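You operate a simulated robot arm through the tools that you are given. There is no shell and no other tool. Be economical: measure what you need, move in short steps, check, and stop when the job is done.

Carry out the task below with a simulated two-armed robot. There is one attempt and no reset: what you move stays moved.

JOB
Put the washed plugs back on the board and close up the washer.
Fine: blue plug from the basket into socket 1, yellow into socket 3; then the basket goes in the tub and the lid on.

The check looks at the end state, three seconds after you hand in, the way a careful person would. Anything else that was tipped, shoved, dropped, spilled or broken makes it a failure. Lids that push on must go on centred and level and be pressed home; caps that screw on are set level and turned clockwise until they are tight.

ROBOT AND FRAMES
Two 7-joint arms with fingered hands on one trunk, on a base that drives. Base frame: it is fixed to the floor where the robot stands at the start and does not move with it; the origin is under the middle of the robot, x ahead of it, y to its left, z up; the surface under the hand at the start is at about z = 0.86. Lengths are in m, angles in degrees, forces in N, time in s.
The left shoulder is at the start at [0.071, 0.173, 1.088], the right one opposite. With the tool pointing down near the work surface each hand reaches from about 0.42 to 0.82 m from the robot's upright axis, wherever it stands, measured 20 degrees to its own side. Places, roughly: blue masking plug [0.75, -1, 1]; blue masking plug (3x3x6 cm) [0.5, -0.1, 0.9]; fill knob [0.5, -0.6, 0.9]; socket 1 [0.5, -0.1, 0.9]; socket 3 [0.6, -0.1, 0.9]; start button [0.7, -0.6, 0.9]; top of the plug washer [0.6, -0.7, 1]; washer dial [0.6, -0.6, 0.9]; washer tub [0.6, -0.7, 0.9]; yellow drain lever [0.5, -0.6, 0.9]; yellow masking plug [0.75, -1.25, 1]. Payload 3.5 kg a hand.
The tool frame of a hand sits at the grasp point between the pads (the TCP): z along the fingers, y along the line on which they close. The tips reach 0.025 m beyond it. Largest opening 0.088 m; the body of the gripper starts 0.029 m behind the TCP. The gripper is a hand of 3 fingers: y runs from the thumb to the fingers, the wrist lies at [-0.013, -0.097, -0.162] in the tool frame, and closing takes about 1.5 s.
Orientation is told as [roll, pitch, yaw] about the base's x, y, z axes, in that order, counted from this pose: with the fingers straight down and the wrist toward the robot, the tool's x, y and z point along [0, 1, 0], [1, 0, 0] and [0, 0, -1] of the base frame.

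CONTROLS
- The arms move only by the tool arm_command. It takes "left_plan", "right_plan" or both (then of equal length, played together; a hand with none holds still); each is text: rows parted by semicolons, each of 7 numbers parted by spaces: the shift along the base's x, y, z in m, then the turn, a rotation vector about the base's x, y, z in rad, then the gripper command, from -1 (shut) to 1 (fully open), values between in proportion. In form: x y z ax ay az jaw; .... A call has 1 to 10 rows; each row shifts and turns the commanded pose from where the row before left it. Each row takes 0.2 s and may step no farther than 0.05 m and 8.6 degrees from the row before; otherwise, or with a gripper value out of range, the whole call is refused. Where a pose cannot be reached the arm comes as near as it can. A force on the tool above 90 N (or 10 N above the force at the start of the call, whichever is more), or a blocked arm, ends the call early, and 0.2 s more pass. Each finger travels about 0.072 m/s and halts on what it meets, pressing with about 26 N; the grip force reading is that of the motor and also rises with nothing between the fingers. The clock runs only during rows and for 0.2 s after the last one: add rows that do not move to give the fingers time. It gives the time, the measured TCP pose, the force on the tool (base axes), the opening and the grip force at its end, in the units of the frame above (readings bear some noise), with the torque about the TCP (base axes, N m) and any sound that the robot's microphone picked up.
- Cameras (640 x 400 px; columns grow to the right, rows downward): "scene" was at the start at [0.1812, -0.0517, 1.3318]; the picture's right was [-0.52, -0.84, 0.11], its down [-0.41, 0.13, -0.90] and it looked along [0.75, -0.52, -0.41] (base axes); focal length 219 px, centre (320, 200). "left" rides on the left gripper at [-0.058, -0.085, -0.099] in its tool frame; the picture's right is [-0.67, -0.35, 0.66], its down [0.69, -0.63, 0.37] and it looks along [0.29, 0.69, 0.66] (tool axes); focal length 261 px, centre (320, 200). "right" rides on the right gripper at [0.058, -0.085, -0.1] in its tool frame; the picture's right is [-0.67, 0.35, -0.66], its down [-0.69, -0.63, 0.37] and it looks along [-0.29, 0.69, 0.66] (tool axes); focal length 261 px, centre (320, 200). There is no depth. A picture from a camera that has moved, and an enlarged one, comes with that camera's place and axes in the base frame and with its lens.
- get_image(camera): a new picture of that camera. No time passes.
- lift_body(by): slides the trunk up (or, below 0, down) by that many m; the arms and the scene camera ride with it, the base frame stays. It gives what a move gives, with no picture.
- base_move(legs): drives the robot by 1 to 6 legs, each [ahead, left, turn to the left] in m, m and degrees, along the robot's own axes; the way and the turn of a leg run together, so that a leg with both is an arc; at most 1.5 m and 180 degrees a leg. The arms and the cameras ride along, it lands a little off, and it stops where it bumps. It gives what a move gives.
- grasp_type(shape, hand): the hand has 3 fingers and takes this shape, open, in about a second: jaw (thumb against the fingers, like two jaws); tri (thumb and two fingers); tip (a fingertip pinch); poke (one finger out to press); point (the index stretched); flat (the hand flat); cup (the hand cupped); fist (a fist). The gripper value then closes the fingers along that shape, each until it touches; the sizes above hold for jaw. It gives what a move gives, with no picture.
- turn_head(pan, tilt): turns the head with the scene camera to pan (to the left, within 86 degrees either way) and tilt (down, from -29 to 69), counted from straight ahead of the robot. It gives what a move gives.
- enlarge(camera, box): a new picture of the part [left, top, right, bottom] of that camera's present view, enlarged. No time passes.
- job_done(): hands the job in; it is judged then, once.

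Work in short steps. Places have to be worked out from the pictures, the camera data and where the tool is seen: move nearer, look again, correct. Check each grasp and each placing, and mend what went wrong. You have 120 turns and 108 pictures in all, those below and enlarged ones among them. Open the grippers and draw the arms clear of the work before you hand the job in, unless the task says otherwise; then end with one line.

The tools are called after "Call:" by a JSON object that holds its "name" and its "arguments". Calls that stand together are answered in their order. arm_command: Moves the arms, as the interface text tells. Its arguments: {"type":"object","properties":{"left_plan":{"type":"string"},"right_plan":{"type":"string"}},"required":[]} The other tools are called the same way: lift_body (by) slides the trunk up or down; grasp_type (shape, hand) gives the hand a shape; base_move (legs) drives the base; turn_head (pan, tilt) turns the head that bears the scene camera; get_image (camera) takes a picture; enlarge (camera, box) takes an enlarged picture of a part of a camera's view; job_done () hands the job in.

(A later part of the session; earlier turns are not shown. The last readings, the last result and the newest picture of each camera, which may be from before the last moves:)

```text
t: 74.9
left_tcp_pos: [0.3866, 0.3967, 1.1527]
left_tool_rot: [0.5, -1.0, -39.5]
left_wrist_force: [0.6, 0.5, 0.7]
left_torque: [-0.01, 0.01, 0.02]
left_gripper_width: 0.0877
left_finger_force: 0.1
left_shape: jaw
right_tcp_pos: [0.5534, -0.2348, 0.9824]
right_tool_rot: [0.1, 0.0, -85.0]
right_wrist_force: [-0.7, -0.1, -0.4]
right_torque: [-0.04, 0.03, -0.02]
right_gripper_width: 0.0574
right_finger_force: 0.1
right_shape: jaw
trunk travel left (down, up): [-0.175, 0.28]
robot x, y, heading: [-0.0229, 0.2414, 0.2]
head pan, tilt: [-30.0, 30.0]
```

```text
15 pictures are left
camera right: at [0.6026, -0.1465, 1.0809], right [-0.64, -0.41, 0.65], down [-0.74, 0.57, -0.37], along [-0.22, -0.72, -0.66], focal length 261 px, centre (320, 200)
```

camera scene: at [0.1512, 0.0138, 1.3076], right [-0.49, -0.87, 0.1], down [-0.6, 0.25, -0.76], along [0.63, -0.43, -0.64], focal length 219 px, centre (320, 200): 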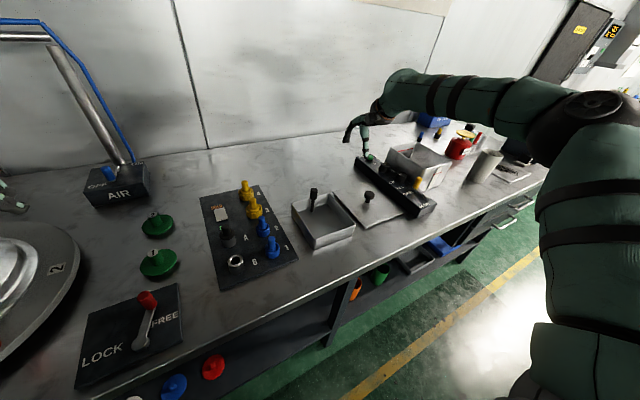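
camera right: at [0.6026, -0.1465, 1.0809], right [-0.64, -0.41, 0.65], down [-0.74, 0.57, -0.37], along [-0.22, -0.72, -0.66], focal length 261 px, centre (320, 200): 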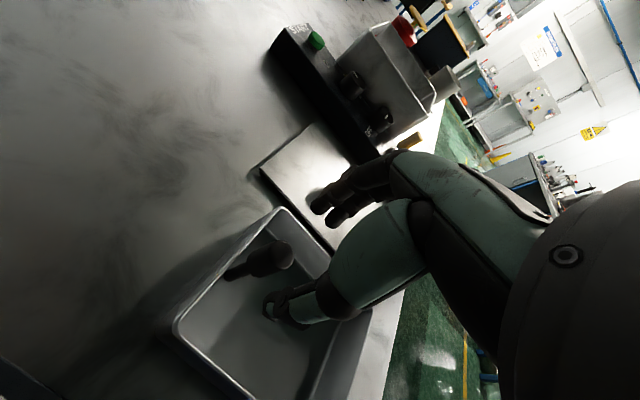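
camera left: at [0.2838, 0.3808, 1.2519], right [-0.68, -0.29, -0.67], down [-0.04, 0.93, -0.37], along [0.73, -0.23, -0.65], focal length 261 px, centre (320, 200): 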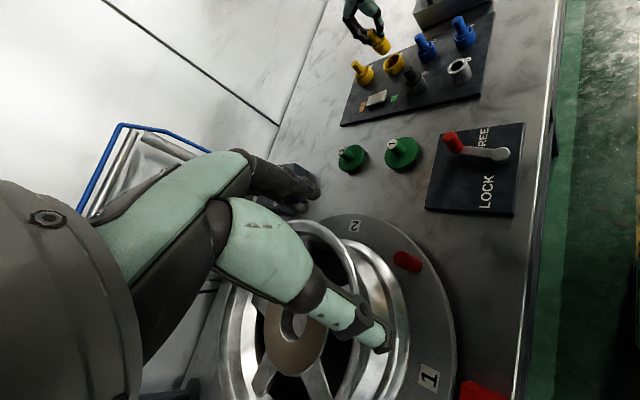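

The post top lies right under the grasp point. I descend and close on it.

Call:
{"name": "arm_command", "arguments": {"right_plan": "0.0015 0 -0.016 0 0 0 0.3;0 0 -0.016 0 0 0 0.3;0 0 -0.016 0 0 0 0.3;0 0 0 0 0 0 -0.3;0 0 0 0 0 0 -1;0 0 0 0 0 0 -1;0 0 0 0 0 0 -1;0 0 0 0 0 0 -1;0 0 0 0 0 0 -1"}}

Call:
{"name": "arm_command", "arguments": {"right_plan": "0 0 0.015 0 0 0 -1;0 0 0.015 0 0 0 -1;0 0 0 0 0 0 -1"}}

Call:
{"name": "get_image", "arguments": {"camera": "right"}}

Call:
{"name": "enlarge", "arguments": {"camera": "scene", "box": [300, 160, 460, 300]}}

```text
t: 76.9
left_tcp_pos: [0.3872, 0.3962, 1.1528]
left_tool_rot: [0.5, -0.9, -39.5]
left_wrist_force: [-0.5, 0.5, 0.5]
left_torque: [0.0, 0.01, -0.02]
left_gripper_width: 0.088
left_finger_force: 0.1
left_shape: jaw
right_tcp_pos: [0.5454, -0.2343, 0.9368]
right_tool_rot: [0.2, 0.2, -85.0]
right_wrist_force: [-0.3, 0.1, 0.4]
right_torque: [-0.01, 0.0, -0.03]
right_gripper_width: 0.0007
right_finger_force: 26.1
right_shape: jaw
right hand out of reach, approached as far as the arm can: row 2, 3
trunk travel left (down, up): [-0.175, 0.28]
robot x, y, heading: [-0.0213, 0.2435, 0.3]
head pan, tilt: [-30.0, 30.0]
```

```text
t: 77.7
left_tcp_pos: [0.3867, 0.396, 1.1526]
left_tool_rot: [0.4, -1.0, -39.4]
left_wrist_force: [0.7, -1.0, -0.4]
left_torque: [-0.01, 0.01, 0.02]
left_gripper_width: 0.0878
left_finger_force: 0.0
left_shape: jaw
right_tcp_pos: [0.5468, -0.2357, 0.9688]
right_tool_rot: [0.0, 0.2, -84.9]
right_wrist_force: [-0.2, -0.7, 0.6]
right_torque: [-0.01, -0.02, -0.03]
right_gripper_width: 0.0006
right_finger_force: 25.8
right_shape: jaw
trunk travel left (down, up): [-0.175, 0.28]
robot x, y, heading: [-0.0228, 0.2403, 0.3]
head pan, tilt: [-30.0, 30.0]
```

```text
14 pictures are left
camera right: at [0.5965, -0.1477, 1.0669], right [-0.64, -0.41, 0.65], down [-0.74, 0.57, -0.37], along [-0.22, -0.72, -0.66], focal length 261 px, centre (320, 200)
```

right: 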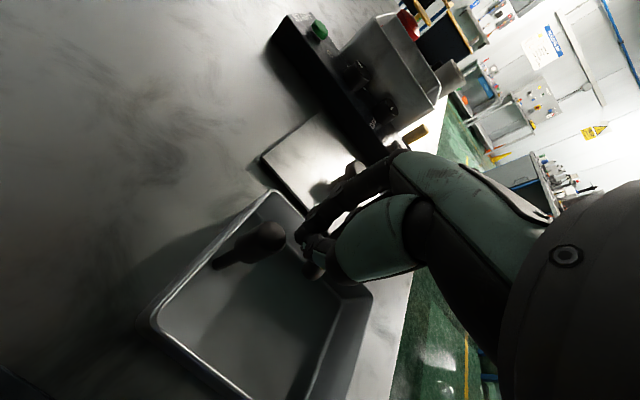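

```text
2.86 times, centred on (380, 230) of scene
camera zoom: at [0.1505, 0.195, 1.3075], right [-0.48, -0.87, 0.1], down [-0.6, 0.25, -0.76], along [0.63, -0.43, -0.64], focal length 626 px, centre (149, 114)
```

zoom: 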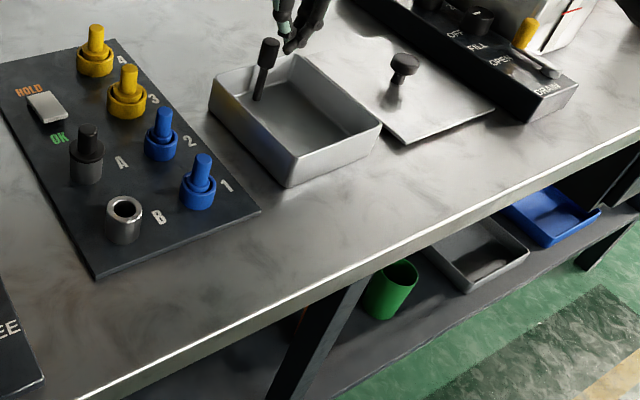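

I missed: the arm fell 1 cm short in x at low height and closed beside the post; nothing moved. I lift, open, and shift the base another 7 cm left.

Call:
{"name": "arm_command", "arguments": {"right_plan": "0 0 0.04 0 0 0 -1;0 0 0.03 0 0 0 0;0 -0.03 0 0 0 0 0.3;0 -0.04 0 0 0 0 0.3"}}

Call:
{"name": "base_move", "arguments": {"legs": [[0, 0.07, 0]]}}

```text
t: 78.7
left_tcp_pos: [0.3865, 0.396, 1.1533]
left_tool_rot: [0.5, -1.0, -39.5]
left_wrist_force: [0.3, -0.4, -0.3]
left_torque: [0.01, 0.02, 0.01]
left_gripper_width: 0.0878
left_finger_force: 0.1
left_shape: jaw
right_tcp_pos: [0.5463, -0.3082, 1.0385]
right_tool_rot: [0.1, 0.0, -85.1]
right_wrist_force: [-0.2, -0.3, -0.7]
right_torque: [0.01, -0.01, -0.02]
right_gripper_width: 0.0569
right_finger_force: 0.1
right_shape: jaw
trunk travel left (down, up): [-0.175, 0.28]
robot x, y, heading: [-0.0237, 0.2391, 0.8]
head pan, tilt: [-30.0, 30.0]
```

```text
t: 79.8
left_tcp_pos: [0.3861, 0.4655, 1.1533]
left_tool_rot: [0.5, -1.0, -39.5]
left_wrist_force: [-0.4, -0.3, 0.0]
left_torque: [0.0, 0.0, -0.02]
left_gripper_width: 0.0877
left_finger_force: 0.0
left_shape: jaw
right_tcp_pos: [0.5469, -0.2357, 1.0387]
right_tool_rot: [0.1, 0.1, -85.0]
right_wrist_force: [-0.7, -1.2, 0.5]
right_torque: [0.02, 0.01, 0.02]
right_gripper_width: 0.0569
right_finger_force: 0.1
right_shape: jaw
trunk travel left (down, up): [-0.175, 0.28]
robot x, y, heading: [-0.0257, 0.3091, 0.6]
head pan, tilt: [-30.0, 30.0]
```

I line up on (0.555,−0.2345) and descend, checking the pose before closing.

Call:
{"name": "arm_command", "arguments": {"right_plan": "0.008 0.001 0 0 0 0 0.3;0 0 -0.03 0 0 0 0.3;0 0 -0.03 0 0 0 0.3;0 0 -0.022 0 0 0 0.3;0 0 -0.02 0 0 0 0.3;0 0 0 0 0 0 0.3"}}

```text
t: 81.2
left_tcp_pos: [0.3864, 0.4672, 1.1524]
left_tool_rot: [0.5, -1.0, -39.6]
left_wrist_force: [0.6, -0.4, -0.1]
left_torque: [0.0, -0.04, 0.02]
left_gripper_width: 0.0882
left_finger_force: 0.0
left_shape: jaw
right_tcp_pos: [0.5478, -0.2337, 0.9383]
right_tool_rot: [0.3, -0.1, -84.9]
right_wrist_force: [0.1, 0.2, -0.2]
right_torque: [0.02, 0.0, -0.03]
right_gripper_width: 0.0571
right_finger_force: 0.1
right_shape: jaw
right hand out of reach, approached as far as the arm can: row 5
trunk travel left (down, up): [-0.175, 0.28]
robot x, y, heading: [-0.0267, 0.3117, 0.3]
head pan, tilt: [-30.0, 30.0]
```

The limit bites only at low height, so I raise both hands 8 cm and lower the trunk by 8 cm.

Call:
{"name": "arm_command", "arguments": {"left_plan": "0 0 0.04 0 0 0 1;0 0 0.04 0 0 0 1;0 0 0 0 0 0 1", "right_plan": "0 0 0.04 0 0 0 0.3;0 0 0.04 0 0 0 0.3;0.005 0 0 0 0 0 0.3"}}

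Call:
{"name": "lift_body", "arguments": {"by": -0.08}}

```text
t: 82.0
left_tcp_pos: [0.3681, 0.469, 1.1911]
left_tool_rot: [-1.3, -2.7, -37.6]
left_wrist_force: [-0.2, 0.7, 0.1]
left_torque: [0.04, 0.04, -0.05]
left_gripper_width: 0.088
left_finger_force: 0.0
left_shape: jaw
left hand out of reach, approached as far as the arm can: row 1, 2
right_tcp_pos: [0.5542, -0.2361, 1.0195]
right_tool_rot: [0.0, 0.1, -85.0]
right_wrist_force: [0.0, 0.1, 0.2]
right_torque: [-0.01, -0.01, -0.01]
right_gripper_width: 0.0566
right_finger_force: 0.0
right_shape: jaw
trunk travel left (down, up): [-0.175, 0.28]
robot x, y, heading: [-0.0287, 0.3147, 0.5]
head pan, tilt: [-30.0, 30.0]
```

```text
t: 83.1
left_tcp_pos: [0.3681, 0.4701, 1.1108]
left_tool_rot: [-1.3, -2.8, -37.8]
left_wrist_force: [-0.2, 0.1, -0.6]
left_torque: [0.01, -0.02, -0.01]
left_gripper_width: 0.0879
left_finger_force: 0.0
left_shape: jaw
right_tcp_pos: [0.5525, -0.2341, 0.9402]
right_tool_rot: [0.2, 0.0, -85.0]
right_wrist_force: [-0.7, -0.1, 0.8]
right_torque: [0.0, -0.01, 0.03]
right_gripper_width: 0.0569
right_finger_force: 0.0
right_shape: jaw
trunk travel left (down, up): [-0.095, 0.36]
robot x, y, heading: [-0.0257, 0.3147, 0.4]
head pan, tilt: [-30.0, 30.0]
```

The hand is now at the post (0.5525,−0.234,0.940). I nudge +2.5 mm, and close.

Call:
{"name": "arm_command", "arguments": {"right_plan": "0.0025 0 -0.003 0 0 0 0.3;0 0 0 0 0 0 0.3;0 0 0 0 0 0 -0.3;0 0 0 0 0 0 -1;0 0 0 0 0 0 -1;0 0 0 0 0 0 -1;0 0 0 0 0 0 -1;0 0 0 0 0 0 -1"}}

Call:
{"name": "get_image", "arguments": {"camera": "right"}}

```text
t: 84.9
left_tcp_pos: [0.3681, 0.4701, 1.111]
left_tool_rot: [-1.3, -2.7, -37.6]
left_wrist_force: [0.7, -0.3, 0.8]
left_torque: [0.01, -0.03, 0.0]
left_gripper_width: 0.088
left_finger_force: 0.1
left_shape: jaw
right_tcp_pos: [0.5565, -0.2352, 0.9354]
right_tool_rot: [0.2, 0.0, -85.0]
right_wrist_force: [-0.5, 0.1, 0.4]
right_torque: [-0.03, -0.02, -0.04]
right_gripper_width: 0.0012
right_finger_force: 26.2
right_shape: jaw
trunk travel left (down, up): [-0.095, 0.36]
robot x, y, heading: [-0.03, 0.3097, 0.3]
head pan, tilt: [-30.0, 30.0]
```

```text
12 pictures are left
camera right: at [0.6056, -0.1461, 1.0349], right [-0.64, -0.41, 0.65], down [-0.74, 0.57, -0.37], along [-0.22, -0.72, -0.66], focal length 261 px, centre (320, 200)
```

right: 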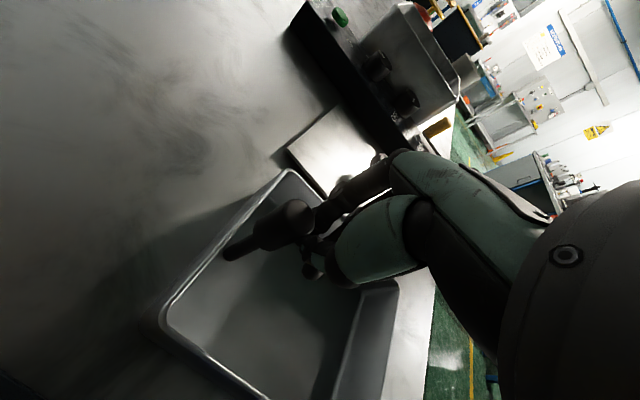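

The post was squeezed out sideways: the basket slid about 2.5 cm in +x; the post is now near (0.580,−0.223). I open, rise, centre over it and look.

Call:
{"name": "arm_command", "arguments": {"right_plan": "0 0 0 0 0 0 0;-0.005 0 0.01 0 0 0 0.3;0 0 0.03 0 0 0 0.3;0 0 0.02 0 0 0 0.3;0.014 0.006 0 0 0 0 0.3;0.014 0.006 0 0 0 0 0.3;0 0 0 0 0 0 0.3"}}

Call:
{"name": "get_image", "arguments": {"camera": "right"}}

```text
t: 86.5
left_tcp_pos: [0.3668, 0.4685, 1.1121]
left_tool_rot: [-1.3, -2.7, -37.6]
left_wrist_force: [0.1, -0.2, -0.1]
left_torque: [-0.03, -0.01, -0.01]
left_gripper_width: 0.088
left_finger_force: 0.1
left_shape: jaw
right_tcp_pos: [0.5777, -0.2232, 0.997]
right_tool_rot: [0.0, 0.1, -85.0]
right_wrist_force: [0.2, 0.1, -0.2]
right_torque: [-0.01, -0.02, 0.0]
right_gripper_width: 0.0569
right_finger_force: 0.0
right_shape: jaw
trunk travel left (down, up): [-0.095, 0.36]
robot x, y, heading: [-0.0234, 0.312, 0.2]
head pan, tilt: [-30.0, 30.0]
```

```text
11 pictures are left
camera right: at [0.6284, -0.1341, 1.0951], right [-0.64, -0.41, 0.65], down [-0.74, 0.57, -0.37], along [-0.22, -0.72, -0.66], focal length 261 px, centre (320, 200)
```

right: 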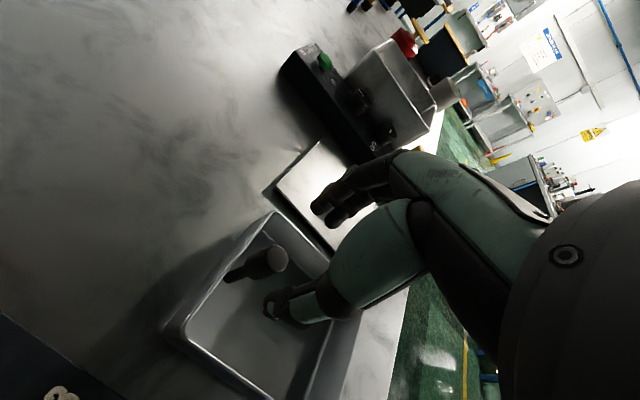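

Centred within 3 mm. I correct and descend, checking the pose.

Call:
{"name": "arm_command", "arguments": {"right_plan": "0.001 -0.002 -0.02 0 0 0 0.3;0 0 -0.02 0 0 0 0.3;0 0 -0.022 0 0 0 0.3;0 0 0 0 0 0 0.3"}}

```text
t: 87.5
left_tcp_pos: [0.3677, 0.4711, 1.1122]
left_tool_rot: [-1.3, -2.7, -37.7]
left_wrist_force: [0.2, 0.2, -1.1]
left_torque: [0.0, -0.01, 0.0]
left_gripper_width: 0.088
left_finger_force: 0.1
left_shape: jaw
right_tcp_pos: [0.5792, -0.2237, 0.9342]
right_tool_rot: [0.1, 0.1, -84.9]
right_wrist_force: [-0.7, -0.9, 0.2]
right_torque: [-0.01, -0.03, -0.01]
right_gripper_width: 0.0568
right_finger_force: 0.1
right_shape: jaw
trunk travel left (down, up): [-0.095, 0.36]
robot x, y, heading: [-0.0233, 0.3091, 0.0]
head pan, tilt: [-30.0, 30.0]
```

The pose is right this time. I close and test-lift a little.

Call:
{"name": "arm_command", "arguments": {"right_plan": "0 0 0 0 0 0 -0.3;0 0 0 0 0 0 -0.8;0 0 0 0 0 0 -1;0 0 0 0 0 0 -1;0 0 0 0 0 0 -1;0 0 0 0 0 0 -1"}}

```text
t: 88.9
left_tcp_pos: [0.3676, 0.4695, 1.1109]
left_tool_rot: [-1.3, -2.7, -37.6]
left_wrist_force: [-0.3, 0.7, 1.2]
left_torque: [-0.01, 0.0, -0.01]
left_gripper_width: 0.088
left_finger_force: 0.0
left_shape: jaw
right_tcp_pos: [0.5797, -0.2244, 0.934]
right_tool_rot: [0.2, 0.0, -85.0]
right_wrist_force: [0.1, 0.5, -0.1]
right_torque: [-0.03, -0.01, -0.01]
right_gripper_width: 0.0111
right_finger_force: 26.1
right_shape: jaw
trunk travel left (down, up): [-0.095, 0.36]
robot x, y, heading: [-0.028, 0.3145, 0.2]
head pan, tilt: [-30.0, 30.0]
```

Opening stopped at 11 mm: the post is held. I lift 6 cm and look.

Call:
{"name": "arm_command", "arguments": {"right_plan": "0 0 0.01 0 0 0 -1;0 0 0.02 0 0 0 -1;0 0 0.03 0 0 0 -1;0 0 0 0 0 0 -1"}}

Call:
{"name": "get_image", "arguments": {"camera": "scene"}}

```text
t: 89.9
left_tcp_pos: [0.3692, 0.4698, 1.1106]
left_tool_rot: [-1.4, -2.7, -37.6]
left_wrist_force: [-0.1, -0.4, 0.6]
left_torque: [0.0, 0.03, 0.0]
left_gripper_width: 0.0877
left_finger_force: 0.1
left_shape: jaw
right_tcp_pos: [0.5805, -0.2262, 0.993]
right_tool_rot: [0.0, 0.0, -85.1]
right_wrist_force: [0.2, -0.3, -1.6]
right_torque: [0.01, -0.03, 0.02]
right_gripper_width: 0.0113
right_finger_force: 25.5
right_shape: jaw
trunk travel left (down, up): [-0.095, 0.36]
robot x, y, heading: [-0.0247, 0.3079, 0.5]
head pan, tilt: [-30.0, 30.0]
```

```text
10 pictures are left
camera scene: at [0.2156, 0.2656, 1.1947], right [-0.47, -0.87, 0.17], down [-0.7, 0.25, -0.67], along [0.54, -0.43, -0.72], focal length 219 px, centre (320, 200)
```

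scene: 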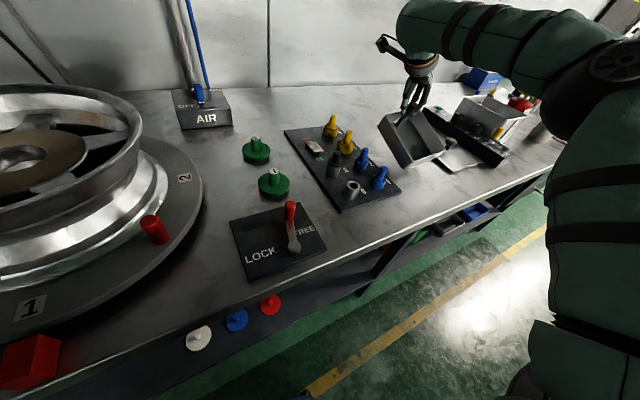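

Basket is lifted; I check how level it hangs.

Call:
{"name": "enlarge", "arguments": {"camera": "scene", "box": [340, 70, 500, 200]}}

```text
3.08 times, centred on (420, 135) of scene
camera zoom: at [0.2156, 0.2656, 1.1947], right [-0.47, -0.87, 0.17], down [-0.7, 0.25, -0.67], along [0.54, -0.43, -0.72], focal length 674 px, centre (12, 400)
```

zoom: 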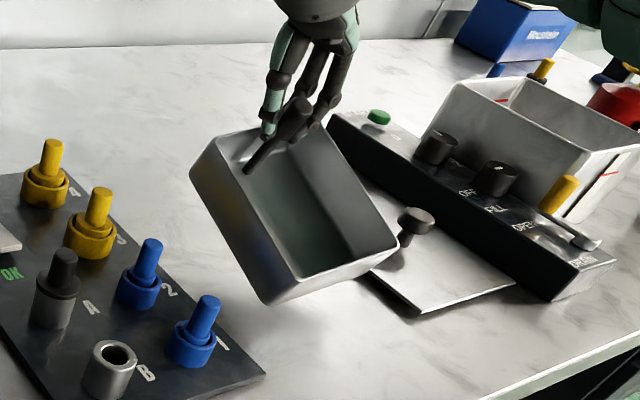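

The basket sags ~27° (−x side low) because the pinch acts like a hinge. I raise it and lean the hand about y by 0.45 rad to bring the basket level, then check.

Call:
{"name": "arm_command", "arguments": {"right_plan": "0 0 0.04 0 0 0 -1;0 0 0.04 0 0 0 -1;0 0 0.02 0 0.11 0 -1;0 0 0.01 0 0.11 0 -1;0 0 0 0 0.11 0 -1;0 0 0 0 0.11 0 -1;0 0 0 0 0 0 -1"}}

Call:
{"name": "enlarge", "arguments": {"camera": "scene", "box": [340, 20, 540, 180]}}

```text
t: 91.5
left_tcp_pos: [0.3677, 0.4694, 1.1113]
left_tool_rot: [-1.3, -2.7, -37.7]
left_wrist_force: [0.1, 0.4, -0.3]
left_torque: [0.01, 0.03, -0.01]
left_gripper_width: 0.0882
left_finger_force: 0.0
left_shape: jaw
right_tcp_pos: [0.506, -0.2763, 1.0847]
right_tool_rot: [-18.8, 1.6, -85.4]
right_wrist_force: [-0.2, -0.4, -1.9]
right_torque: [-0.01, -0.05, -0.02]
right_gripper_width: 0.0114
right_finger_force: 25.5
right_shape: jaw
right hand out of reach, approached as far as the arm can: row 2, 3, 4, 5, 6
trunk travel left (down, up): [-0.095, 0.36]
robot x, y, heading: [-0.0249, 0.3099, 0.5]
head pan, tilt: [-30.0, 30.0]
```

```text
2.50 times, centred on (440, 100) of scene
camera zoom: at [0.2152, 0.2657, 1.1948], right [-0.47, -0.87, 0.17], down [-0.7, 0.25, -0.67], along [0.54, -0.43, -0.72], focal length 548 px, centre (20, 450)
```

zoom: 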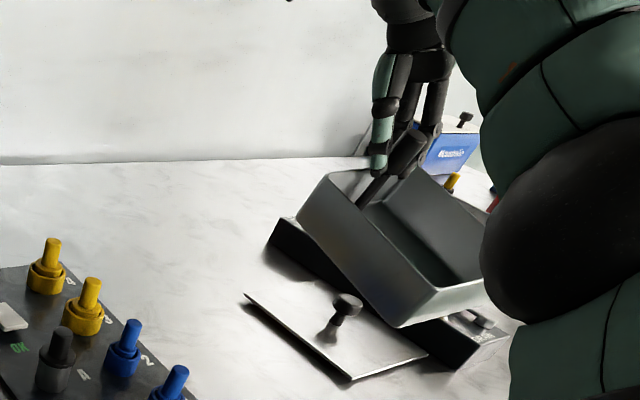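

The lean works partly (19°) but the low trunk limits it. I raise the trunk 0.10 m and drive right toward the washer, with the basket well above everything.

Call:
{"name": "lift_body", "arguments": {"by": 0.1}}

Call:
{"name": "base_move", "arguments": {"legs": [[0, -0.4, 0]]}}

Call:
{"name": "arm_command", "arguments": {"right_plan": "0 0 0 0 0 0 -1"}}

```text
t: 92.8
left_tcp_pos: [0.3688, 0.4688, 1.21]
left_tool_rot: [-1.4, -2.8, -37.3]
left_wrist_force: [-0.1, 0.1, 0.3]
left_torque: [0.02, 0.01, 0.03]
left_gripper_width: 0.088
left_finger_force: 0.1
left_shape: jaw
right_tcp_pos: [0.4443, -0.2767, 1.2688]
right_tool_rot: [-9.8, 0.9, -85.0]
right_wrist_force: [0.1, -1.2, -1.4]
right_torque: [0.0, -0.05, 0.02]
right_gripper_width: 0.0115
right_finger_force: 25.5
right_shape: jaw
trunk travel left (down, up): [-0.195, 0.26]
robot x, y, heading: [-0.0279, 0.3147, 0.6]
head pan, tilt: [-30.0, 30.0]
```

```text
t: 95.3
left_tcp_pos: [0.3702, 0.0671, 1.2112]
left_tool_rot: [-1.3, -2.9, -37.4]
left_wrist_force: [-0.1, 0.1, 0.1]
left_torque: [0.0, -0.01, -0.01]
left_gripper_width: 0.0881
left_finger_force: 0.0
left_shape: jaw
right_tcp_pos: [0.4456, -0.6785, 1.2697]
right_tool_rot: [-9.7, 0.8, -85.0]
right_wrist_force: [0.0, -0.7, -1.6]
right_torque: [-0.02, -0.02, 0.0]
right_gripper_width: 0.0113
right_finger_force: 26.3
right_shape: jaw
trunk travel left (down, up): [-0.195, 0.26]
robot x, y, heading: [-0.0205, -0.0917, 0.3]
head pan, tilt: [-30.0, 30.0]
```

```text
t: 95.8
left_tcp_pos: [0.3707, 0.0676, 1.2106]
left_tool_rot: [-1.3, -2.9, -37.3]
left_wrist_force: [-0.2, -0.2, -0.5]
left_torque: [-0.01, 0.01, 0.03]
left_gripper_width: 0.0878
left_finger_force: 0.0
left_shape: jaw
right_tcp_pos: [0.4441, -0.6768, 1.2685]
right_tool_rot: [-9.7, 0.8, -85.0]
right_wrist_force: [-1.3, 0.3, -1.4]
right_torque: [-0.04, -0.06, -0.01]
right_gripper_width: 0.0115
right_finger_force: 26.0
right_shape: jaw
trunk travel left (down, up): [-0.195, 0.26]
robot x, y, heading: [-0.0248, -0.0912, -0.0]
head pan, tilt: [-30.0, 30.0]
```

The hand is at (0.444,−0.677,1.269), lean 10°. I move it over the tub and add lean while watching reach.

Call:
{"name": "arm_command", "arguments": {"right_plan": "0.03 0.002 -0.02 0 0.05 0 -1;0.03 0.002 -0.02 0 0.05 0 -1;0.03 0.003 -0.02 0 0.06 0 -1;0.03 0.003 -0.02 0 0.06 0 -1;0.03 0.003 -0.02 0 0.06 0 -1;0.015 0 -0.01 0 0 0 -1;0 0 0 0 0 0 -1"}}

Call:
{"name": "turn_head", "arguments": {"pan": -45, "tilt": 25}}

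Call:
{"name": "get_image", "arguments": {"camera": "scene"}}

```text
t: 97.3
left_tcp_pos: [0.3699, 0.0676, 1.2114]
left_tool_rot: [-1.3, -2.9, -37.4]
left_wrist_force: [0.7, 0.4, 0.0]
left_torque: [-0.02, 0.05, -0.02]
left_gripper_width: 0.088
left_finger_force: 0.1
left_shape: jaw
right_tcp_pos: [0.4684, -0.6714, 1.1245]
right_tool_rot: [-25.8, 2.2, -85.4]
right_wrist_force: [0.0, -0.2, -0.6]
right_torque: [0.01, -0.12, -0.01]
right_gripper_width: 0.011
right_finger_force: 26.4
right_shape: jaw
right hand out of reach, approached as far as the arm can: row 1, 2, 3, 4, 5, 6
trunk travel left (down, up): [-0.195, 0.26]
robot x, y, heading: [-0.0228, -0.0915, 0.2]
head pan, tilt: [-30.0, 30.0]
```

```text
t: 98.1
left_tcp_pos: [0.3696, 0.0668, 1.2102]
left_tool_rot: [-1.3, -2.9, -37.4]
left_wrist_force: [-0.3, 0.6, -0.6]
left_torque: [-0.02, 0.03, -0.02]
left_gripper_width: 0.0879
left_finger_force: 0.0
left_shape: jaw
right_tcp_pos: [0.4678, -0.6708, 1.1258]
right_tool_rot: [-25.6, 2.2, -85.4]
right_wrist_force: [-0.9, -0.3, -1.4]
right_torque: [-0.04, -0.09, 0.01]
right_gripper_width: 0.0109
right_finger_force: 25.7
right_shape: jaw
trunk travel left (down, up): [-0.195, 0.26]
robot x, y, heading: [-0.0232, -0.0928, 0.1]
head pan, tilt: [-45.0, 25.0]
```

```text
7 pictures are left
camera scene: at [0.1268, -0.1561, 1.3432], right [-0.69, -0.71, 0.13], down [-0.46, 0.3, -0.84], along [0.56, -0.64, -0.53], focal length 219 px, centre (320, 200)
```

scene: 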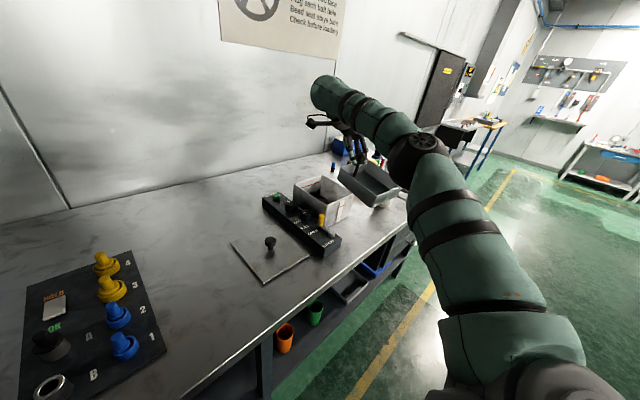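

The lean of 26° is reached and the basket hangs about level, but the arm is at its radial limit. I bring the base closer: 6 cm ahead and 13 cm right.

Call:
{"name": "base_move", "arguments": {"legs": [[0.06, -0.13, 0]]}}

Call:
{"name": "arm_command", "arguments": {"right_plan": "0 0.02 0 0 0 0 -1;0 0.02 0 0 0 0 -1;0 0 0 0 0 0 -1"}}

```text
t: 99.5
left_tcp_pos: [0.4297, -0.0626, 1.2111]
left_tool_rot: [-1.4, -2.9, -37.4]
left_wrist_force: [0.4, -0.4, 0.1]
left_torque: [0.0, 0.0, -0.02]
left_gripper_width: 0.0878
left_finger_force: 0.0
left_shape: jaw
right_tcp_pos: [0.5282, -0.8018, 1.1262]
right_tool_rot: [-25.6, 2.1, -85.2]
right_wrist_force: [0.4, 0.2, -0.5]
right_torque: [0.02, -0.06, -0.02]
right_gripper_width: 0.0102
right_finger_force: 26.3
right_shape: jaw
trunk travel left (down, up): [-0.195, 0.26]
robot x, y, heading: [0.0336, -0.2191, 0.2]
head pan, tilt: [-45.0, 25.0]
```

```text
t: 100.3
left_tcp_pos: [0.4305, -0.0645, 1.2112]
left_tool_rot: [-1.2, -2.8, -37.3]
left_wrist_force: [-1.1, -0.8, 0.6]
left_torque: [0.0, -0.04, 0.03]
left_gripper_width: 0.088
left_finger_force: 0.0
left_shape: jaw
right_tcp_pos: [0.529, -0.7634, 1.1243]
right_tool_rot: [-25.5, 2.2, -85.4]
right_wrist_force: [-0.4, 0.5, -1.8]
right_torque: [0.04, -0.09, 0.03]
right_gripper_width: 0.0101
right_finger_force: 26.1
right_shape: jaw
trunk travel left (down, up): [-0.195, 0.26]
robot x, y, heading: [0.0375, -0.2199, 0.5]
head pan, tilt: [-45.0, 25.0]
```

Good, no bump. I move over the tub: target (0.610,−0.663).

Call:
{"name": "arm_command", "arguments": {"right_plan": "0.02 0.025 0 0 0 0 -1;0.02 0.025 0 0 0 0 -1;0.02 0.025 0 0 0 0 -1;0.021 0.025 0 0 0 0 -1;0 0 0 0 0 0 -1"}}

Call:
{"name": "enlarge", "arguments": {"camera": "scene", "box": [270, 110, 450, 260]}}

```text
t: 101.5
left_tcp_pos: [0.4303, -0.0631, 1.2133]
left_tool_rot: [-1.2, -2.9, -37.4]
left_wrist_force: [0.6, 0.2, -0.5]
left_torque: [-0.01, 0.02, -0.05]
left_gripper_width: 0.0876
left_finger_force: 0.0
left_shape: jaw
right_tcp_pos: [0.5308, -0.6758, 1.1122]
right_tool_rot: [-25.6, 2.2, -85.4]
right_wrist_force: [-0.3, 0.5, -1.7]
right_torque: [0.02, -0.09, 0.02]
right_gripper_width: 0.0099
right_finger_force: 26.4
right_shape: jaw
right hand out of reach, approached as far as the arm can: row 1, 2, 3, 4
trunk travel left (down, up): [-0.195, 0.26]
robot x, y, heading: [0.0375, -0.2162, 0.6]
head pan, tilt: [-45.0, 25.0]
```

```text
2.67 times, centred on (360, 185) of scene
camera zoom: at [0.1875, -0.2871, 1.3432], right [-0.69, -0.71, 0.13], down [-0.46, 0.3, -0.84], along [0.56, -0.64, -0.53], focal length 584 px, centre (213, 240)
```

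zoom: 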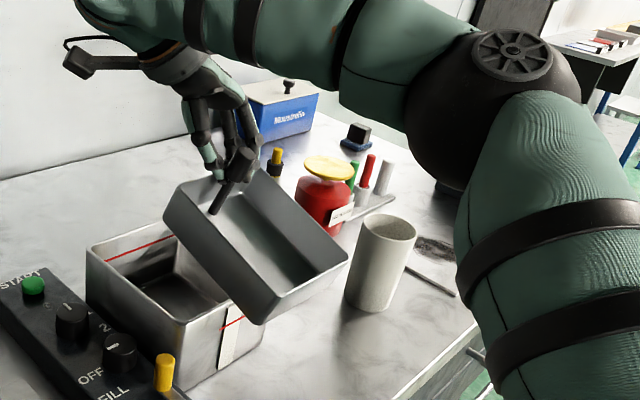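

The hinge keeps sagging (basket still ~18° tilted, −x side low), so I'll use that: enter the tub −x edge first, then let the floor swing it level. I lean the hand back, and position above the tub.

Call:
{"name": "arm_command", "arguments": {"right_plan": "0 0 0.01 0 -0.09 0 -1;0.01 0.003 0.01 0 -0.09 0 -1;0.01 0.003 0.005 0 -0.09 0 -1;0.01 0.003 0 0 -0.06 0 -1;0.01 0.003 0 0 0 0 -1;0 0 0 0 0 0 -1"}}

Call:
{"name": "enlarge", "arguments": {"camera": "scene", "box": [270, 110, 450, 260]}}

```text
t: 102.9
left_tcp_pos: [0.4303, -0.063, 1.2118]
left_tool_rot: [-1.3, -2.9, -37.3]
left_wrist_force: [0.1, -0.1, 0.3]
left_torque: [0.0, -0.01, 0.01]
left_gripper_width: 0.0877
left_finger_force: 0.0
left_shape: jaw
right_tcp_pos: [0.5734, -0.6645, 1.1377]
right_tool_rot: [-6.7, 0.5, -84.9]
right_wrist_force: [0.7, 0.5, -1.7]
right_torque: [0.04, -0.06, -0.01]
right_gripper_width: 0.0095
right_finger_force: 26.6
right_shape: jaw
trunk travel left (down, up): [-0.195, 0.26]
robot x, y, heading: [0.0399, -0.222, 0.4]
head pan, tilt: [-45.0, 25.0]
```

```text
2.67 times, centred on (360, 185) of scene
camera zoom: at [0.1871, -0.2868, 1.3433], right [-0.69, -0.71, 0.13], down [-0.46, 0.3, -0.84], along [0.56, -0.64, -0.53], focal length 584 px, centre (213, 240)
```

zoom: 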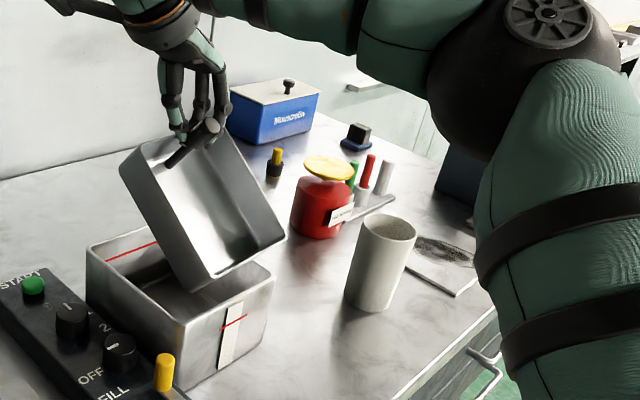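

I take the hand-camera view to fix the basket's position relative to the tub.

Call:
{"name": "get_image", "arguments": {"camera": "right"}}

```text
4 pictures are left
camera right: at [0.6337, -0.5762, 1.2278], right [-0.55, -0.41, 0.73], down [-0.78, 0.57, -0.28], along [-0.3, -0.72, -0.63], focal length 261 px, centre (320, 200)
```

right: 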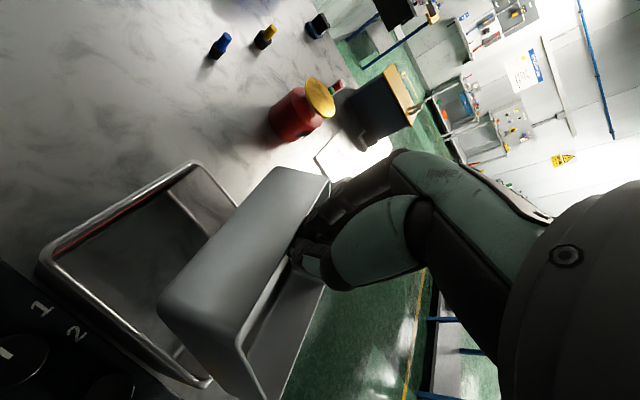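

Now consistent: tub centre (0.570,−0.674), rim ≈0.963; basket tilt 36°, its extents mid at x 0.538, y −0.662. I shift (+33,−11) mm and lower 8 cm.

Call:
{"name": "arm_command", "arguments": {"right_plan": "0.0165 -0.0055 0 0 0 0 -1;0.0165 -0.0055 0 0 0 0 -1;0 0 -0.02 0 0 0 -1;0 0 -0.02 0 0 0 -1;0 0 -0.02 0 0 0 -1;0 0 -0.02 0 0 0 -1;0 0 0 0 0 0 -1"}}

```text
t: 104.5
left_tcp_pos: [0.4358, -0.0584, 1.208]
left_tool_rot: [-1.7, -2.8, -37.3]
left_wrist_force: [0.3, 0.6, 0.9]
left_torque: [-0.01, -0.01, 0.01]
left_gripper_width: 0.0877
left_finger_force: 0.0
left_shape: jaw
right_tcp_pos: [0.587, -0.6675, 1.0525]
right_tool_rot: [-6.8, 0.4, -84.7]
right_wrist_force: [35.7, 11.3, 24.3]
right_torque: [0.17, -0.81, 0.54]
right_gripper_width: 0.0125
right_finger_force: 26.1
right_shape: jaw
right hand out of reach, approached as far as the arm can: row 1, 2
trunk travel left (down, up): [-0.195, 0.26]
robot x, y, heading: [0.0356, -0.2174, 0.5]
head pan, tilt: [-45.0, 25.0]
```

The arm's reach ended at x 0.587 and the basket caught the tub's −x wall. I back up at once, then bring the base 4 cm closer.

Call:
{"name": "arm_command", "arguments": {"right_plan": "0 0 0.02 0 0 0 -1;0 0 0.03 0 0 0 -1;0 0 0.03 0 0 0 -1;0 0 0 0 0 0 -1"}}

Call:
{"name": "base_move", "arguments": {"legs": [[0.04, 0, 0]]}}

Call:
{"name": "get_image", "arguments": {"camera": "scene"}}

```text
t: 105.5
left_tcp_pos: [0.4306, -0.0637, 1.2108]
left_tool_rot: [-1.3, -2.9, -37.4]
left_wrist_force: [-0.1, -0.1, 0.5]
left_torque: [0.0, 0.0, 0.0]
left_gripper_width: 0.0878
left_finger_force: 0.0
left_shape: jaw
right_tcp_pos: [0.5812, -0.6757, 1.1322]
right_tool_rot: [-6.8, 0.6, -84.9]
right_wrist_force: [-0.8, -0.5, -2.1]
right_torque: [0.07, -0.01, -0.03]
right_gripper_width: 0.0102
right_finger_force: 26.4
right_shape: jaw
trunk travel left (down, up): [-0.195, 0.26]
robot x, y, heading: [0.0357, -0.2206, 0.5]
head pan, tilt: [-45.0, 25.0]
```

```text
t: 106.3
left_tcp_pos: [0.4667, -0.0623, 1.2129]
left_tool_rot: [-1.2, -3.1, -37.3]
left_wrist_force: [0.3, 0.3, 0.2]
left_torque: [0.0, -0.02, 0.03]
left_gripper_width: 0.0878
left_finger_force: 0.1
left_shape: jaw
right_tcp_pos: [0.6193, -0.6725, 1.1354]
right_tool_rot: [-6.5, 0.6, -84.8]
right_wrist_force: [-0.7, 0.4, -0.6]
right_torque: [0.04, -0.01, 0.04]
right_gripper_width: 0.0103
right_finger_force: 25.7
right_shape: jaw
trunk travel left (down, up): [-0.195, 0.26]
robot x, y, heading: [0.0759, -0.2229, 0.4]
head pan, tilt: [-45.0, 25.0]
```

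```text
3 pictures are left
camera scene: at [0.2229, -0.2862, 1.3441], right [-0.69, -0.71, 0.12], down [-0.45, 0.3, -0.84], along [0.56, -0.64, -0.53], focal length 219 px, centre (320, 200)
```

scene: 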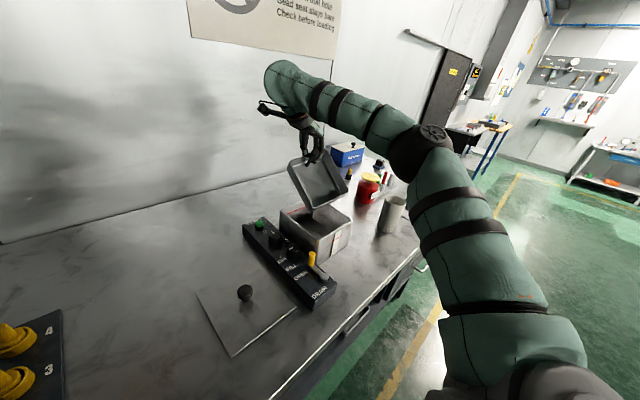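

Tub unmoved and basket pose unchanged. From the same geometry I need TCP x≈0.608 at this tilt; I shift −11 mm and lower step by step.

Call:
{"name": "arm_command", "arguments": {"right_plan": "-0.011 0 0 0 0 0 -1;0 0 -0.02 0 0 0 -1;0 0 -0.02 0 0 0 -1;0 0 -0.02 0 0 0 -1;0 0 0 0 0 0 -1"}}

```text
t: 107.5
left_tcp_pos: [0.4712, -0.0612, 1.2112]
left_tool_rot: [-1.2, -2.9, -37.2]
left_wrist_force: [-0.2, -1.3, 0.1]
left_torque: [-0.01, -0.01, 0.0]
left_gripper_width: 0.088
left_finger_force: 0.0
left_shape: jaw
right_tcp_pos: [0.6108, -0.6727, 1.072]
right_tool_rot: [-6.7, 0.5, -84.8]
right_wrist_force: [1.2, 1.1, 1.3]
right_torque: [0.0, 0.09, 0.03]
right_gripper_width: 0.0104
right_finger_force: 25.3
right_shape: jaw
trunk travel left (down, up): [-0.195, 0.26]
robot x, y, heading: [0.0772, -0.2208, 0.6]
head pan, tilt: [-45.0, 25.0]
```

No real force. I continue 3 cm.

Call:
{"name": "arm_command", "arguments": {"right_plan": "0 0 -0.01 0 0 0 -1;0 0 -0.01 0 0 0 -1;0 0 -0.01 0 0 0 -1;0 0 0 0 0 0 -1"}}

```text
t: 108.5
left_tcp_pos: [0.4708, -0.0619, 1.2121]
left_tool_rot: [-1.3, -2.9, -37.2]
left_wrist_force: [-0.4, 0.2, 0.4]
left_torque: [-0.02, 0.02, 0.01]
left_gripper_width: 0.0878
left_finger_force: 0.1
left_shape: jaw
right_tcp_pos: [0.6106, -0.6721, 1.0427]
right_tool_rot: [-6.7, 0.5, -84.8]
right_wrist_force: [1.0, 1.7, 1.7]
right_torque: [-0.09, 0.21, -0.11]
right_gripper_width: 0.0099
right_finger_force: 25.2
right_shape: jaw
trunk travel left (down, up): [-0.195, 0.26]
robot x, y, heading: [0.0783, -0.2212, 0.5]
head pan, tilt: [-45.0, 25.0]
```

Light contact only. Two more centimetres, carefully.

Call:
{"name": "arm_command", "arguments": {"right_plan": "0 0 -0.007 0 0 0 -1;0 0 -0.007 0 0 0 -1;0.001 0 -0.006 0 0 0 -1;0 0 0 0 0 0 -1"}}

```text
t: 109.5
left_tcp_pos: [0.4717, -0.0622, 1.2107]
left_tool_rot: [-1.4, -2.9, -37.3]
left_wrist_force: [-0.2, 0.7, -0.2]
left_torque: [0.0, 0.0, 0.0]
left_gripper_width: 0.088
left_finger_force: 0.1
left_shape: jaw
right_tcp_pos: [0.6137, -0.6726, 1.0219]
right_tool_rot: [-6.9, 0.5, -84.8]
right_wrist_force: [6.4, -1.2, 3.0]
right_torque: [-0.21, 0.11, -0.15]
right_gripper_width: 0.0103
right_finger_force: 26.0
right_shape: jaw
trunk travel left (down, up): [-0.195, 0.26]
robot x, y, heading: [0.0761, -0.2157, 0.5]
head pan, tilt: [-45.0, 25.0]
```

A 6 N push in +x: it touches the −x wall. I look once to judge.

Call:
{"name": "enlarge", "arguments": {"camera": "scene", "box": [260, 120, 380, 260]}}

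```text
2.86 times, centred on (320, 190) of scene
camera zoom: at [0.2289, -0.2861, 1.3431], right [-0.69, -0.71, 0.13], down [-0.46, 0.3, -0.84], along [0.56, -0.64, -0.53], focal length 626 px, centre (320, 229)
```

zoom: 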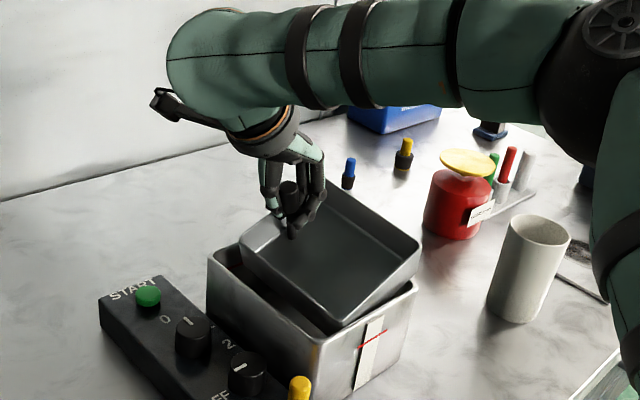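

The basket has swung about level, but its −y side rides on the tub's −y rim while there is a gap on the +y side. I lift 1 cm, shift +13 mm in y, and lower again.

Call:
{"name": "arm_command", "arguments": {"right_plan": "0 0 0.012 0 0 0 -1;0.002 0.007 0 0 0 0 -1;0 0.006 0 0 0 0 -1;0 0 -0.008 0 0 0 -1;0 0 -0.008 0 0 0 -1;0 0 -0.008 0 0 0 -1;0 0 0 0 0 0 -1"}}

```text
t: 111.2
left_tcp_pos: [0.4727, -0.0626, 1.2109]
left_tool_rot: [-1.4, -2.7, -37.3]
left_wrist_force: [0.6, -0.4, -1.1]
left_torque: [0.01, 0.0, -0.02]
left_gripper_width: 0.0879
left_finger_force: 0.1
left_shape: jaw
right_tcp_pos: [0.6158, -0.6592, 1.0097]
right_tool_rot: [-6.7, 0.5, -84.8]
right_wrist_force: [10.7, -0.2, 3.4]
right_torque: [-0.16, 0.03, -0.1]
right_gripper_width: 0.0103
right_finger_force: 26.1
right_shape: jaw
trunk travel left (down, up): [-0.195, 0.26]
robot x, y, heading: [0.079, -0.2181, 0.4]
head pan, tilt: [-45.0, 25.0]
```

Now mainly +11 N in x (pressing the −x wall). I shift +8 mm in x and lower a bit.

Call:
{"name": "arm_command", "arguments": {"right_plan": "0.004 0 0 0 0 0 -1;0.004 0 0 0 0 0 -1;0 0 -0.006 0 0 0 -1;0 0 -0.006 0 0 0 -1;0 0 0 0 0 0 -1"}}

```text
t: 112.3
left_tcp_pos: [0.4709, -0.0607, 1.2124]
left_tool_rot: [-1.3, -2.9, -37.3]
left_wrist_force: [-0.5, -0.1, 0.1]
left_torque: [0.0, -0.01, -0.02]
left_gripper_width: 0.088
left_finger_force: 0.1
left_shape: jaw
right_tcp_pos: [0.6208, -0.6597, 0.9992]
right_tool_rot: [-6.7, 0.5, -84.8]
right_wrist_force: [2.4, 0.4, 1.7]
right_torque: [-0.18, 0.13, -0.13]
right_gripper_width: 0.0103
right_finger_force: 25.6
right_shape: jaw
trunk travel left (down, up): [-0.195, 0.26]
robot x, y, heading: [0.0776, -0.2199, 0.4]
head pan, tilt: [-45.0, 25.0]
```

Forces eased. I keep lowering with a slight +x drift.

Call:
{"name": "arm_command", "arguments": {"right_plan": "0.002 0 -0.006 0 0 0 -1;0.002 0 -0.006 0 0 0 -1;0 0 -0.006 0 0 0 -1;0 0 0 0 0 0 -1"}}

```text
t: 113.3
left_tcp_pos: [0.4708, -0.064, 1.2117]
left_tool_rot: [-1.2, -2.9, -37.3]
left_wrist_force: [0.7, 1.1, -0.8]
left_torque: [0.01, 0.0, 0.0]
left_gripper_width: 0.0881
left_finger_force: 0.0
left_shape: jaw
right_tcp_pos: [0.6162, -0.6631, 0.9832]
right_tool_rot: [-6.7, 0.6, -84.7]
right_wrist_force: [-1.6, 0.0, -1.4]
right_torque: [-0.01, 0.05, 0.02]
right_gripper_width: 0.0085
right_finger_force: 26.0
right_shape: jaw
right hand out of reach, approached as far as the arm can: row 1, 2
trunk travel left (down, up): [-0.195, 0.26]
robot x, y, heading: [0.0766, -0.2211, 0.4]
head pan, tilt: [-45.0, 25.0]
```

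The basket hangs freely again, apparently inside. I lower further until the floor takes it.

Call:
{"name": "arm_command", "arguments": {"right_plan": "0 0 -0.007 0 0 0 -1;0 0 -0.007 0 0 0 -1;0 0 -0.006 0 0 0 -1;0 0 0 0 0 0 -1"}}

```text
t: 114.3
left_tcp_pos: [0.4709, -0.0634, 1.2109]
left_tool_rot: [-1.3, -3.0, -37.3]
left_wrist_force: [-0.2, -0.9, -0.3]
left_torque: [-0.01, 0.03, 0.02]
left_gripper_width: 0.088
left_finger_force: 0.1
left_shape: jaw
right_tcp_pos: [0.6119, -0.6643, 0.9649]
right_tool_rot: [-6.8, 0.6, -84.8]
right_wrist_force: [-1.6, -0.7, -1.0]
right_torque: [0.01, 0.07, -0.03]
right_gripper_width: 0.0084
right_finger_force: 26.4
right_shape: jaw
right hand out of reach, approached as far as the arm can: row 1, 3
trunk travel left (down, up): [-0.195, 0.26]
robot x, y, heading: [0.0764, -0.2187, 0.6]
head pan, tilt: [-45.0, 25.0]
```

The arm is at its limit going lower, so I lower the trunk instead in small steps.

Call:
{"name": "lift_body", "arguments": {"by": -0.015}}

```text
t: 115.0
left_tcp_pos: [0.471, -0.0626, 1.1973]
left_tool_rot: [-1.3, -2.9, -37.3]
left_wrist_force: [-0.7, 0.7, 0.8]
left_torque: [-0.02, -0.06, -0.02]
left_gripper_width: 0.0878
left_finger_force: 0.0
left_shape: jaw
right_tcp_pos: [0.6114, -0.6634, 0.9488]
right_tool_rot: [-6.7, 0.5, -84.8]
right_wrist_force: [0.3, 0.8, 0.2]
right_torque: [0.0, 0.01, 0.01]
right_gripper_width: 0.0085
right_finger_force: 25.6
right_shape: jaw
trunk travel left (down, up): [-0.18, 0.275]
robot x, y, heading: [0.0753, -0.2205, 0.4]
head pan, tilt: [-45.0, 25.0]
```

No load and no torque: the basket rests on the tub floor. I open, slide the fingers off the post in −y, and lift out.

Call:
{"name": "arm_command", "arguments": {"right_plan": "0 0 0 0 0 0 -0.4;0 0 0 0 0 0 0.1;0 0 0 0 0 0 0.3;0 0 0 0 0 0 0.4;0 -0.008 0 0 0 0 0.4;0 -0.007 0 0 0 0 0.4;0 0 0.02 0 0 0 0.4;0 0 0.03 0 0 0 0.4;0 0 0.04 0 0 0 0.4;0 0 0.04 0 0 0 0.4"}}

Call:
{"name": "turn_head", "arguments": {"pan": -45, "tilt": 35}}

```text
t: 117.2
left_tcp_pos: [0.4702, -0.0628, 1.1968]
left_tool_rot: [-1.3, -2.9, -37.3]
left_wrist_force: [0.5, 0.1, -0.3]
left_torque: [0.0, 0.02, 0.02]
left_gripper_width: 0.0876
left_finger_force: 0.0
left_shape: jaw
right_tcp_pos: [0.6136, -0.6792, 1.0807]
right_tool_rot: [-6.7, 0.6, -84.9]
right_wrist_force: [-0.6, -0.2, 0.0]
right_torque: [-0.02, -0.01, 0.01]
right_gripper_width: 0.0614
right_finger_force: 0.0
right_shape: jaw
trunk travel left (down, up): [-0.18, 0.275]
robot x, y, heading: [0.0765, -0.2221, 0.4]
head pan, tilt: [-45.0, 25.0]
```

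```text
t: 117.9
left_tcp_pos: [0.4704, -0.0634, 1.1968]
left_tool_rot: [-1.4, -2.9, -37.3]
left_wrist_force: [-0.5, -1.0, 0.2]
left_torque: [-0.01, 0.01, 0.02]
left_gripper_width: 0.088
left_finger_force: 0.1
left_shape: jaw
right_tcp_pos: [0.6153, -0.6799, 1.0813]
right_tool_rot: [-6.7, 0.5, -84.8]
right_wrist_force: [0.7, 1.3, -0.7]
right_torque: [-0.04, 0.01, -0.02]
right_gripper_width: 0.0613
right_finger_force: 0.1
right_shape: jaw
trunk travel left (down, up): [-0.18, 0.275]
robot x, y, heading: [0.0785, -0.2228, 0.2]
head pan, tilt: [-45.0, 35.0]
```

Now I draw the base back to a comfortable distance and turn the hand back to yaw 0 while moving it over the lid's knob (about 0.518,−0.424).

Call:
{"name": "base_move", "arguments": {"legs": [[-0.076, 0.03, 0]]}}

Call:
{"name": "arm_command", "arguments": {"right_plan": "0 0.023 0 0 -0.012 0.148 0.6;0 0.023 0 0 -0.012 0.148 0.6;0 0.023 0 0 -0.012 0.148 0.6;0 0.023 0 0 -0.012 0.148 0.6;0 0.023 0 0 -0.012 0.148 0.6;0 0.023 0 0 -0.012 0.148 0.6;0 0.023 0 0 -0.012 0.148 0.6;0 0.023 0 0 -0.012 0.148 0.6;0 0.023 0 0 -0.011 0.148 0.6;0 0.02 0 0 -0.01 0.148 0.6"}}

```text
t: 119.0
left_tcp_pos: [0.3944, -0.0329, 1.1973]
left_tool_rot: [-1.4, -2.9, -37.5]
left_wrist_force: [-0.5, 0.2, -0.6]
left_torque: [-0.01, 0.0, -0.01]
left_gripper_width: 0.0877
left_finger_force: 0.1
left_shape: jaw
right_tcp_pos: [0.5372, -0.6501, 1.0798]
right_tool_rot: [-6.8, 0.5, -84.9]
right_wrist_force: [0.1, 0.3, -0.2]
right_torque: [-0.02, -0.01, -0.01]
right_gripper_width: 0.0612
right_finger_force: 0.1
right_shape: jaw
trunk travel left (down, up): [-0.18, 0.275]
robot x, y, heading: [0.001, -0.1905, 0.2]
head pan, tilt: [-45.0, 35.0]
```

```text
t: 121.2
left_tcp_pos: [0.3943, -0.0336, 1.1961]
left_tool_rot: [-1.4, -2.8, -37.5]
left_wrist_force: [0.4, -0.3, 0.0]
left_torque: [0.01, -0.03, -0.01]
left_gripper_width: 0.0877
left_finger_force: 0.0
left_shape: jaw
right_tcp_pos: [0.5385, -0.4224, 1.0792]
right_tool_rot: [-2.5, -4.0, -0.1]
right_wrist_force: [0.3, -0.6, 0.1]
right_torque: [-0.01, 0.01, 0.0]
right_gripper_width: 0.07
right_finger_force: 0.0
right_shape: jaw
trunk travel left (down, up): [-0.18, 0.275]
robot x, y, heading: [0.0005, -0.1879, 0.5]
head pan, tilt: [-45.0, 35.0]
```

Before taking the lid I want to check the basket in the tub with the hand camera, so I level the hand and go to a viewpoint right of the tub.

Call:
{"name": "arm_command", "arguments": {"right_plan": "-0.005 -0.04 0.02 0.022 0.035 0 0.6;-0.005 -0.04 0.02 0.022 0.035 0 0.6;-0.005 -0.04 0.02 0 0 0 0.6;-0.005 -0.04 0.01 0 0 0 0.6;-0.005 -0.04 0 0 0 0 0.6;-0.005 -0.04 0 0 0 0 0.6;-0.005 -0.04 0 0 0 0 0.6;-0.004 -0.04 0 0 0 0 0.6;0 0 0 0 0 0 0.6"}}

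Call:
{"name": "get_image", "arguments": {"camera": "right"}}

```text
t: 123.2
left_tcp_pos: [0.3949, -0.0336, 1.1953]
left_tool_rot: [-1.2, -3.0, -37.4]
left_wrist_force: [0.6, 0.8, -0.2]
left_torque: [0.05, -0.01, -0.01]
left_gripper_width: 0.0877
left_finger_force: 0.1
left_shape: jaw
right_tcp_pos: [0.4971, -0.7442, 1.1483]
right_tool_rot: [0.0, 0.1, -0.2]
right_wrist_force: [0.1, -1.1, 0.7]
right_torque: [-0.01, -0.01, 0.0]
right_gripper_width: 0.0701
right_finger_force: 0.0
right_shape: jaw
trunk travel left (down, up): [-0.18, 0.275]
robot x, y, heading: [0.0025, -0.1945, 0.5]
head pan, tilt: [-45.0, 35.0]
```

```text
1 pictures are left
camera right: at [0.4121, -0.6873, 1.2469], right [0.35, -0.67, 0.66], down [-0.63, -0.68, -0.36], along [0.69, -0.29, -0.66], focal length 261 px, centre (320, 200)
```

right: 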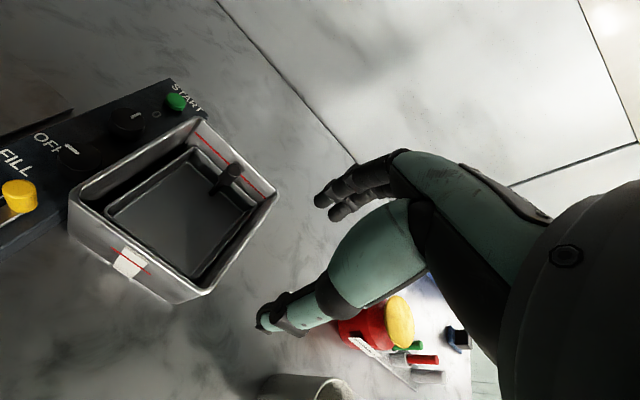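

The basket sits level inside the tub; tub centre refines to (0.5705,−0.678). Now I go over the lid knob at (0.518,−0.425).

Call:
{"name": "arm_command", "arguments": {"right_plan": "0.0026 0.04 0 0 0 0 0.6;0.0026 0.04 0 0 0 0 0.6;0.0026 0.04 0 0 0 0 0.6;0.0026 0.04 0 0 0 0 0.6;0.0026 0.04 -0.01 0 0 0 0.6;0.0026 0.04 -0.02 0 0 0 0.6;0.0026 0.04 -0.03 0 0 0 0.6;0.0026 0.039 -0.04 0 0 0 0.5;0 0 -0.05 0 0 0 0.4;0 0 0 0 0 0 0.4"}}

```text
refused: row 8 steps farther than a row can; nothing moved
```

I shorten the steps.

Call:
{"name": "arm_command", "arguments": {"right_plan": "0.0026 0.04 0 0 0 0 0.6;0.0026 0.04 0 0 0 0 0.6;0.0026 0.04 0 0 0 0 0.6;0.0026 0.04 0 0 0 0 0.6;0.0026 0.04 -0.01 0 0 0 0.6;0.0026 0.04 -0.02 0 0 0 0.6;0.0026 0.04 -0.02 0 0 0 0.6;0.0026 0.039 -0.02 0 0 0 0.5;0 0 -0.04 0 0 0 0.4;0 0 -0.04 0 0 0 0.4"}}

```text
t: 125.4
left_tcp_pos: [0.394, -0.0329, 1.1946]
left_tool_rot: [-1.3, -2.8, -37.4]
left_wrist_force: [-0.3, 0.1, 0.1]
left_torque: [0.02, 0.01, 0.0]
left_gripper_width: 0.0878
left_finger_force: 0.0
left_shape: jaw
right_tcp_pos: [0.5207, -0.4218, 0.999]
right_tool_rot: [0.1, 0.2, -0.3]
right_wrist_force: [0.1, -0.8, -0.8]
right_torque: [-0.04, -0.04, 0.02]
right_gripper_width: 0.0621
right_finger_force: 0.0
right_shape: jaw
trunk travel left (down, up): [-0.18, 0.275]
robot x, y, heading: [0.0046, -0.191, 0.8]
head pan, tilt: [-45.0, 35.0]
```

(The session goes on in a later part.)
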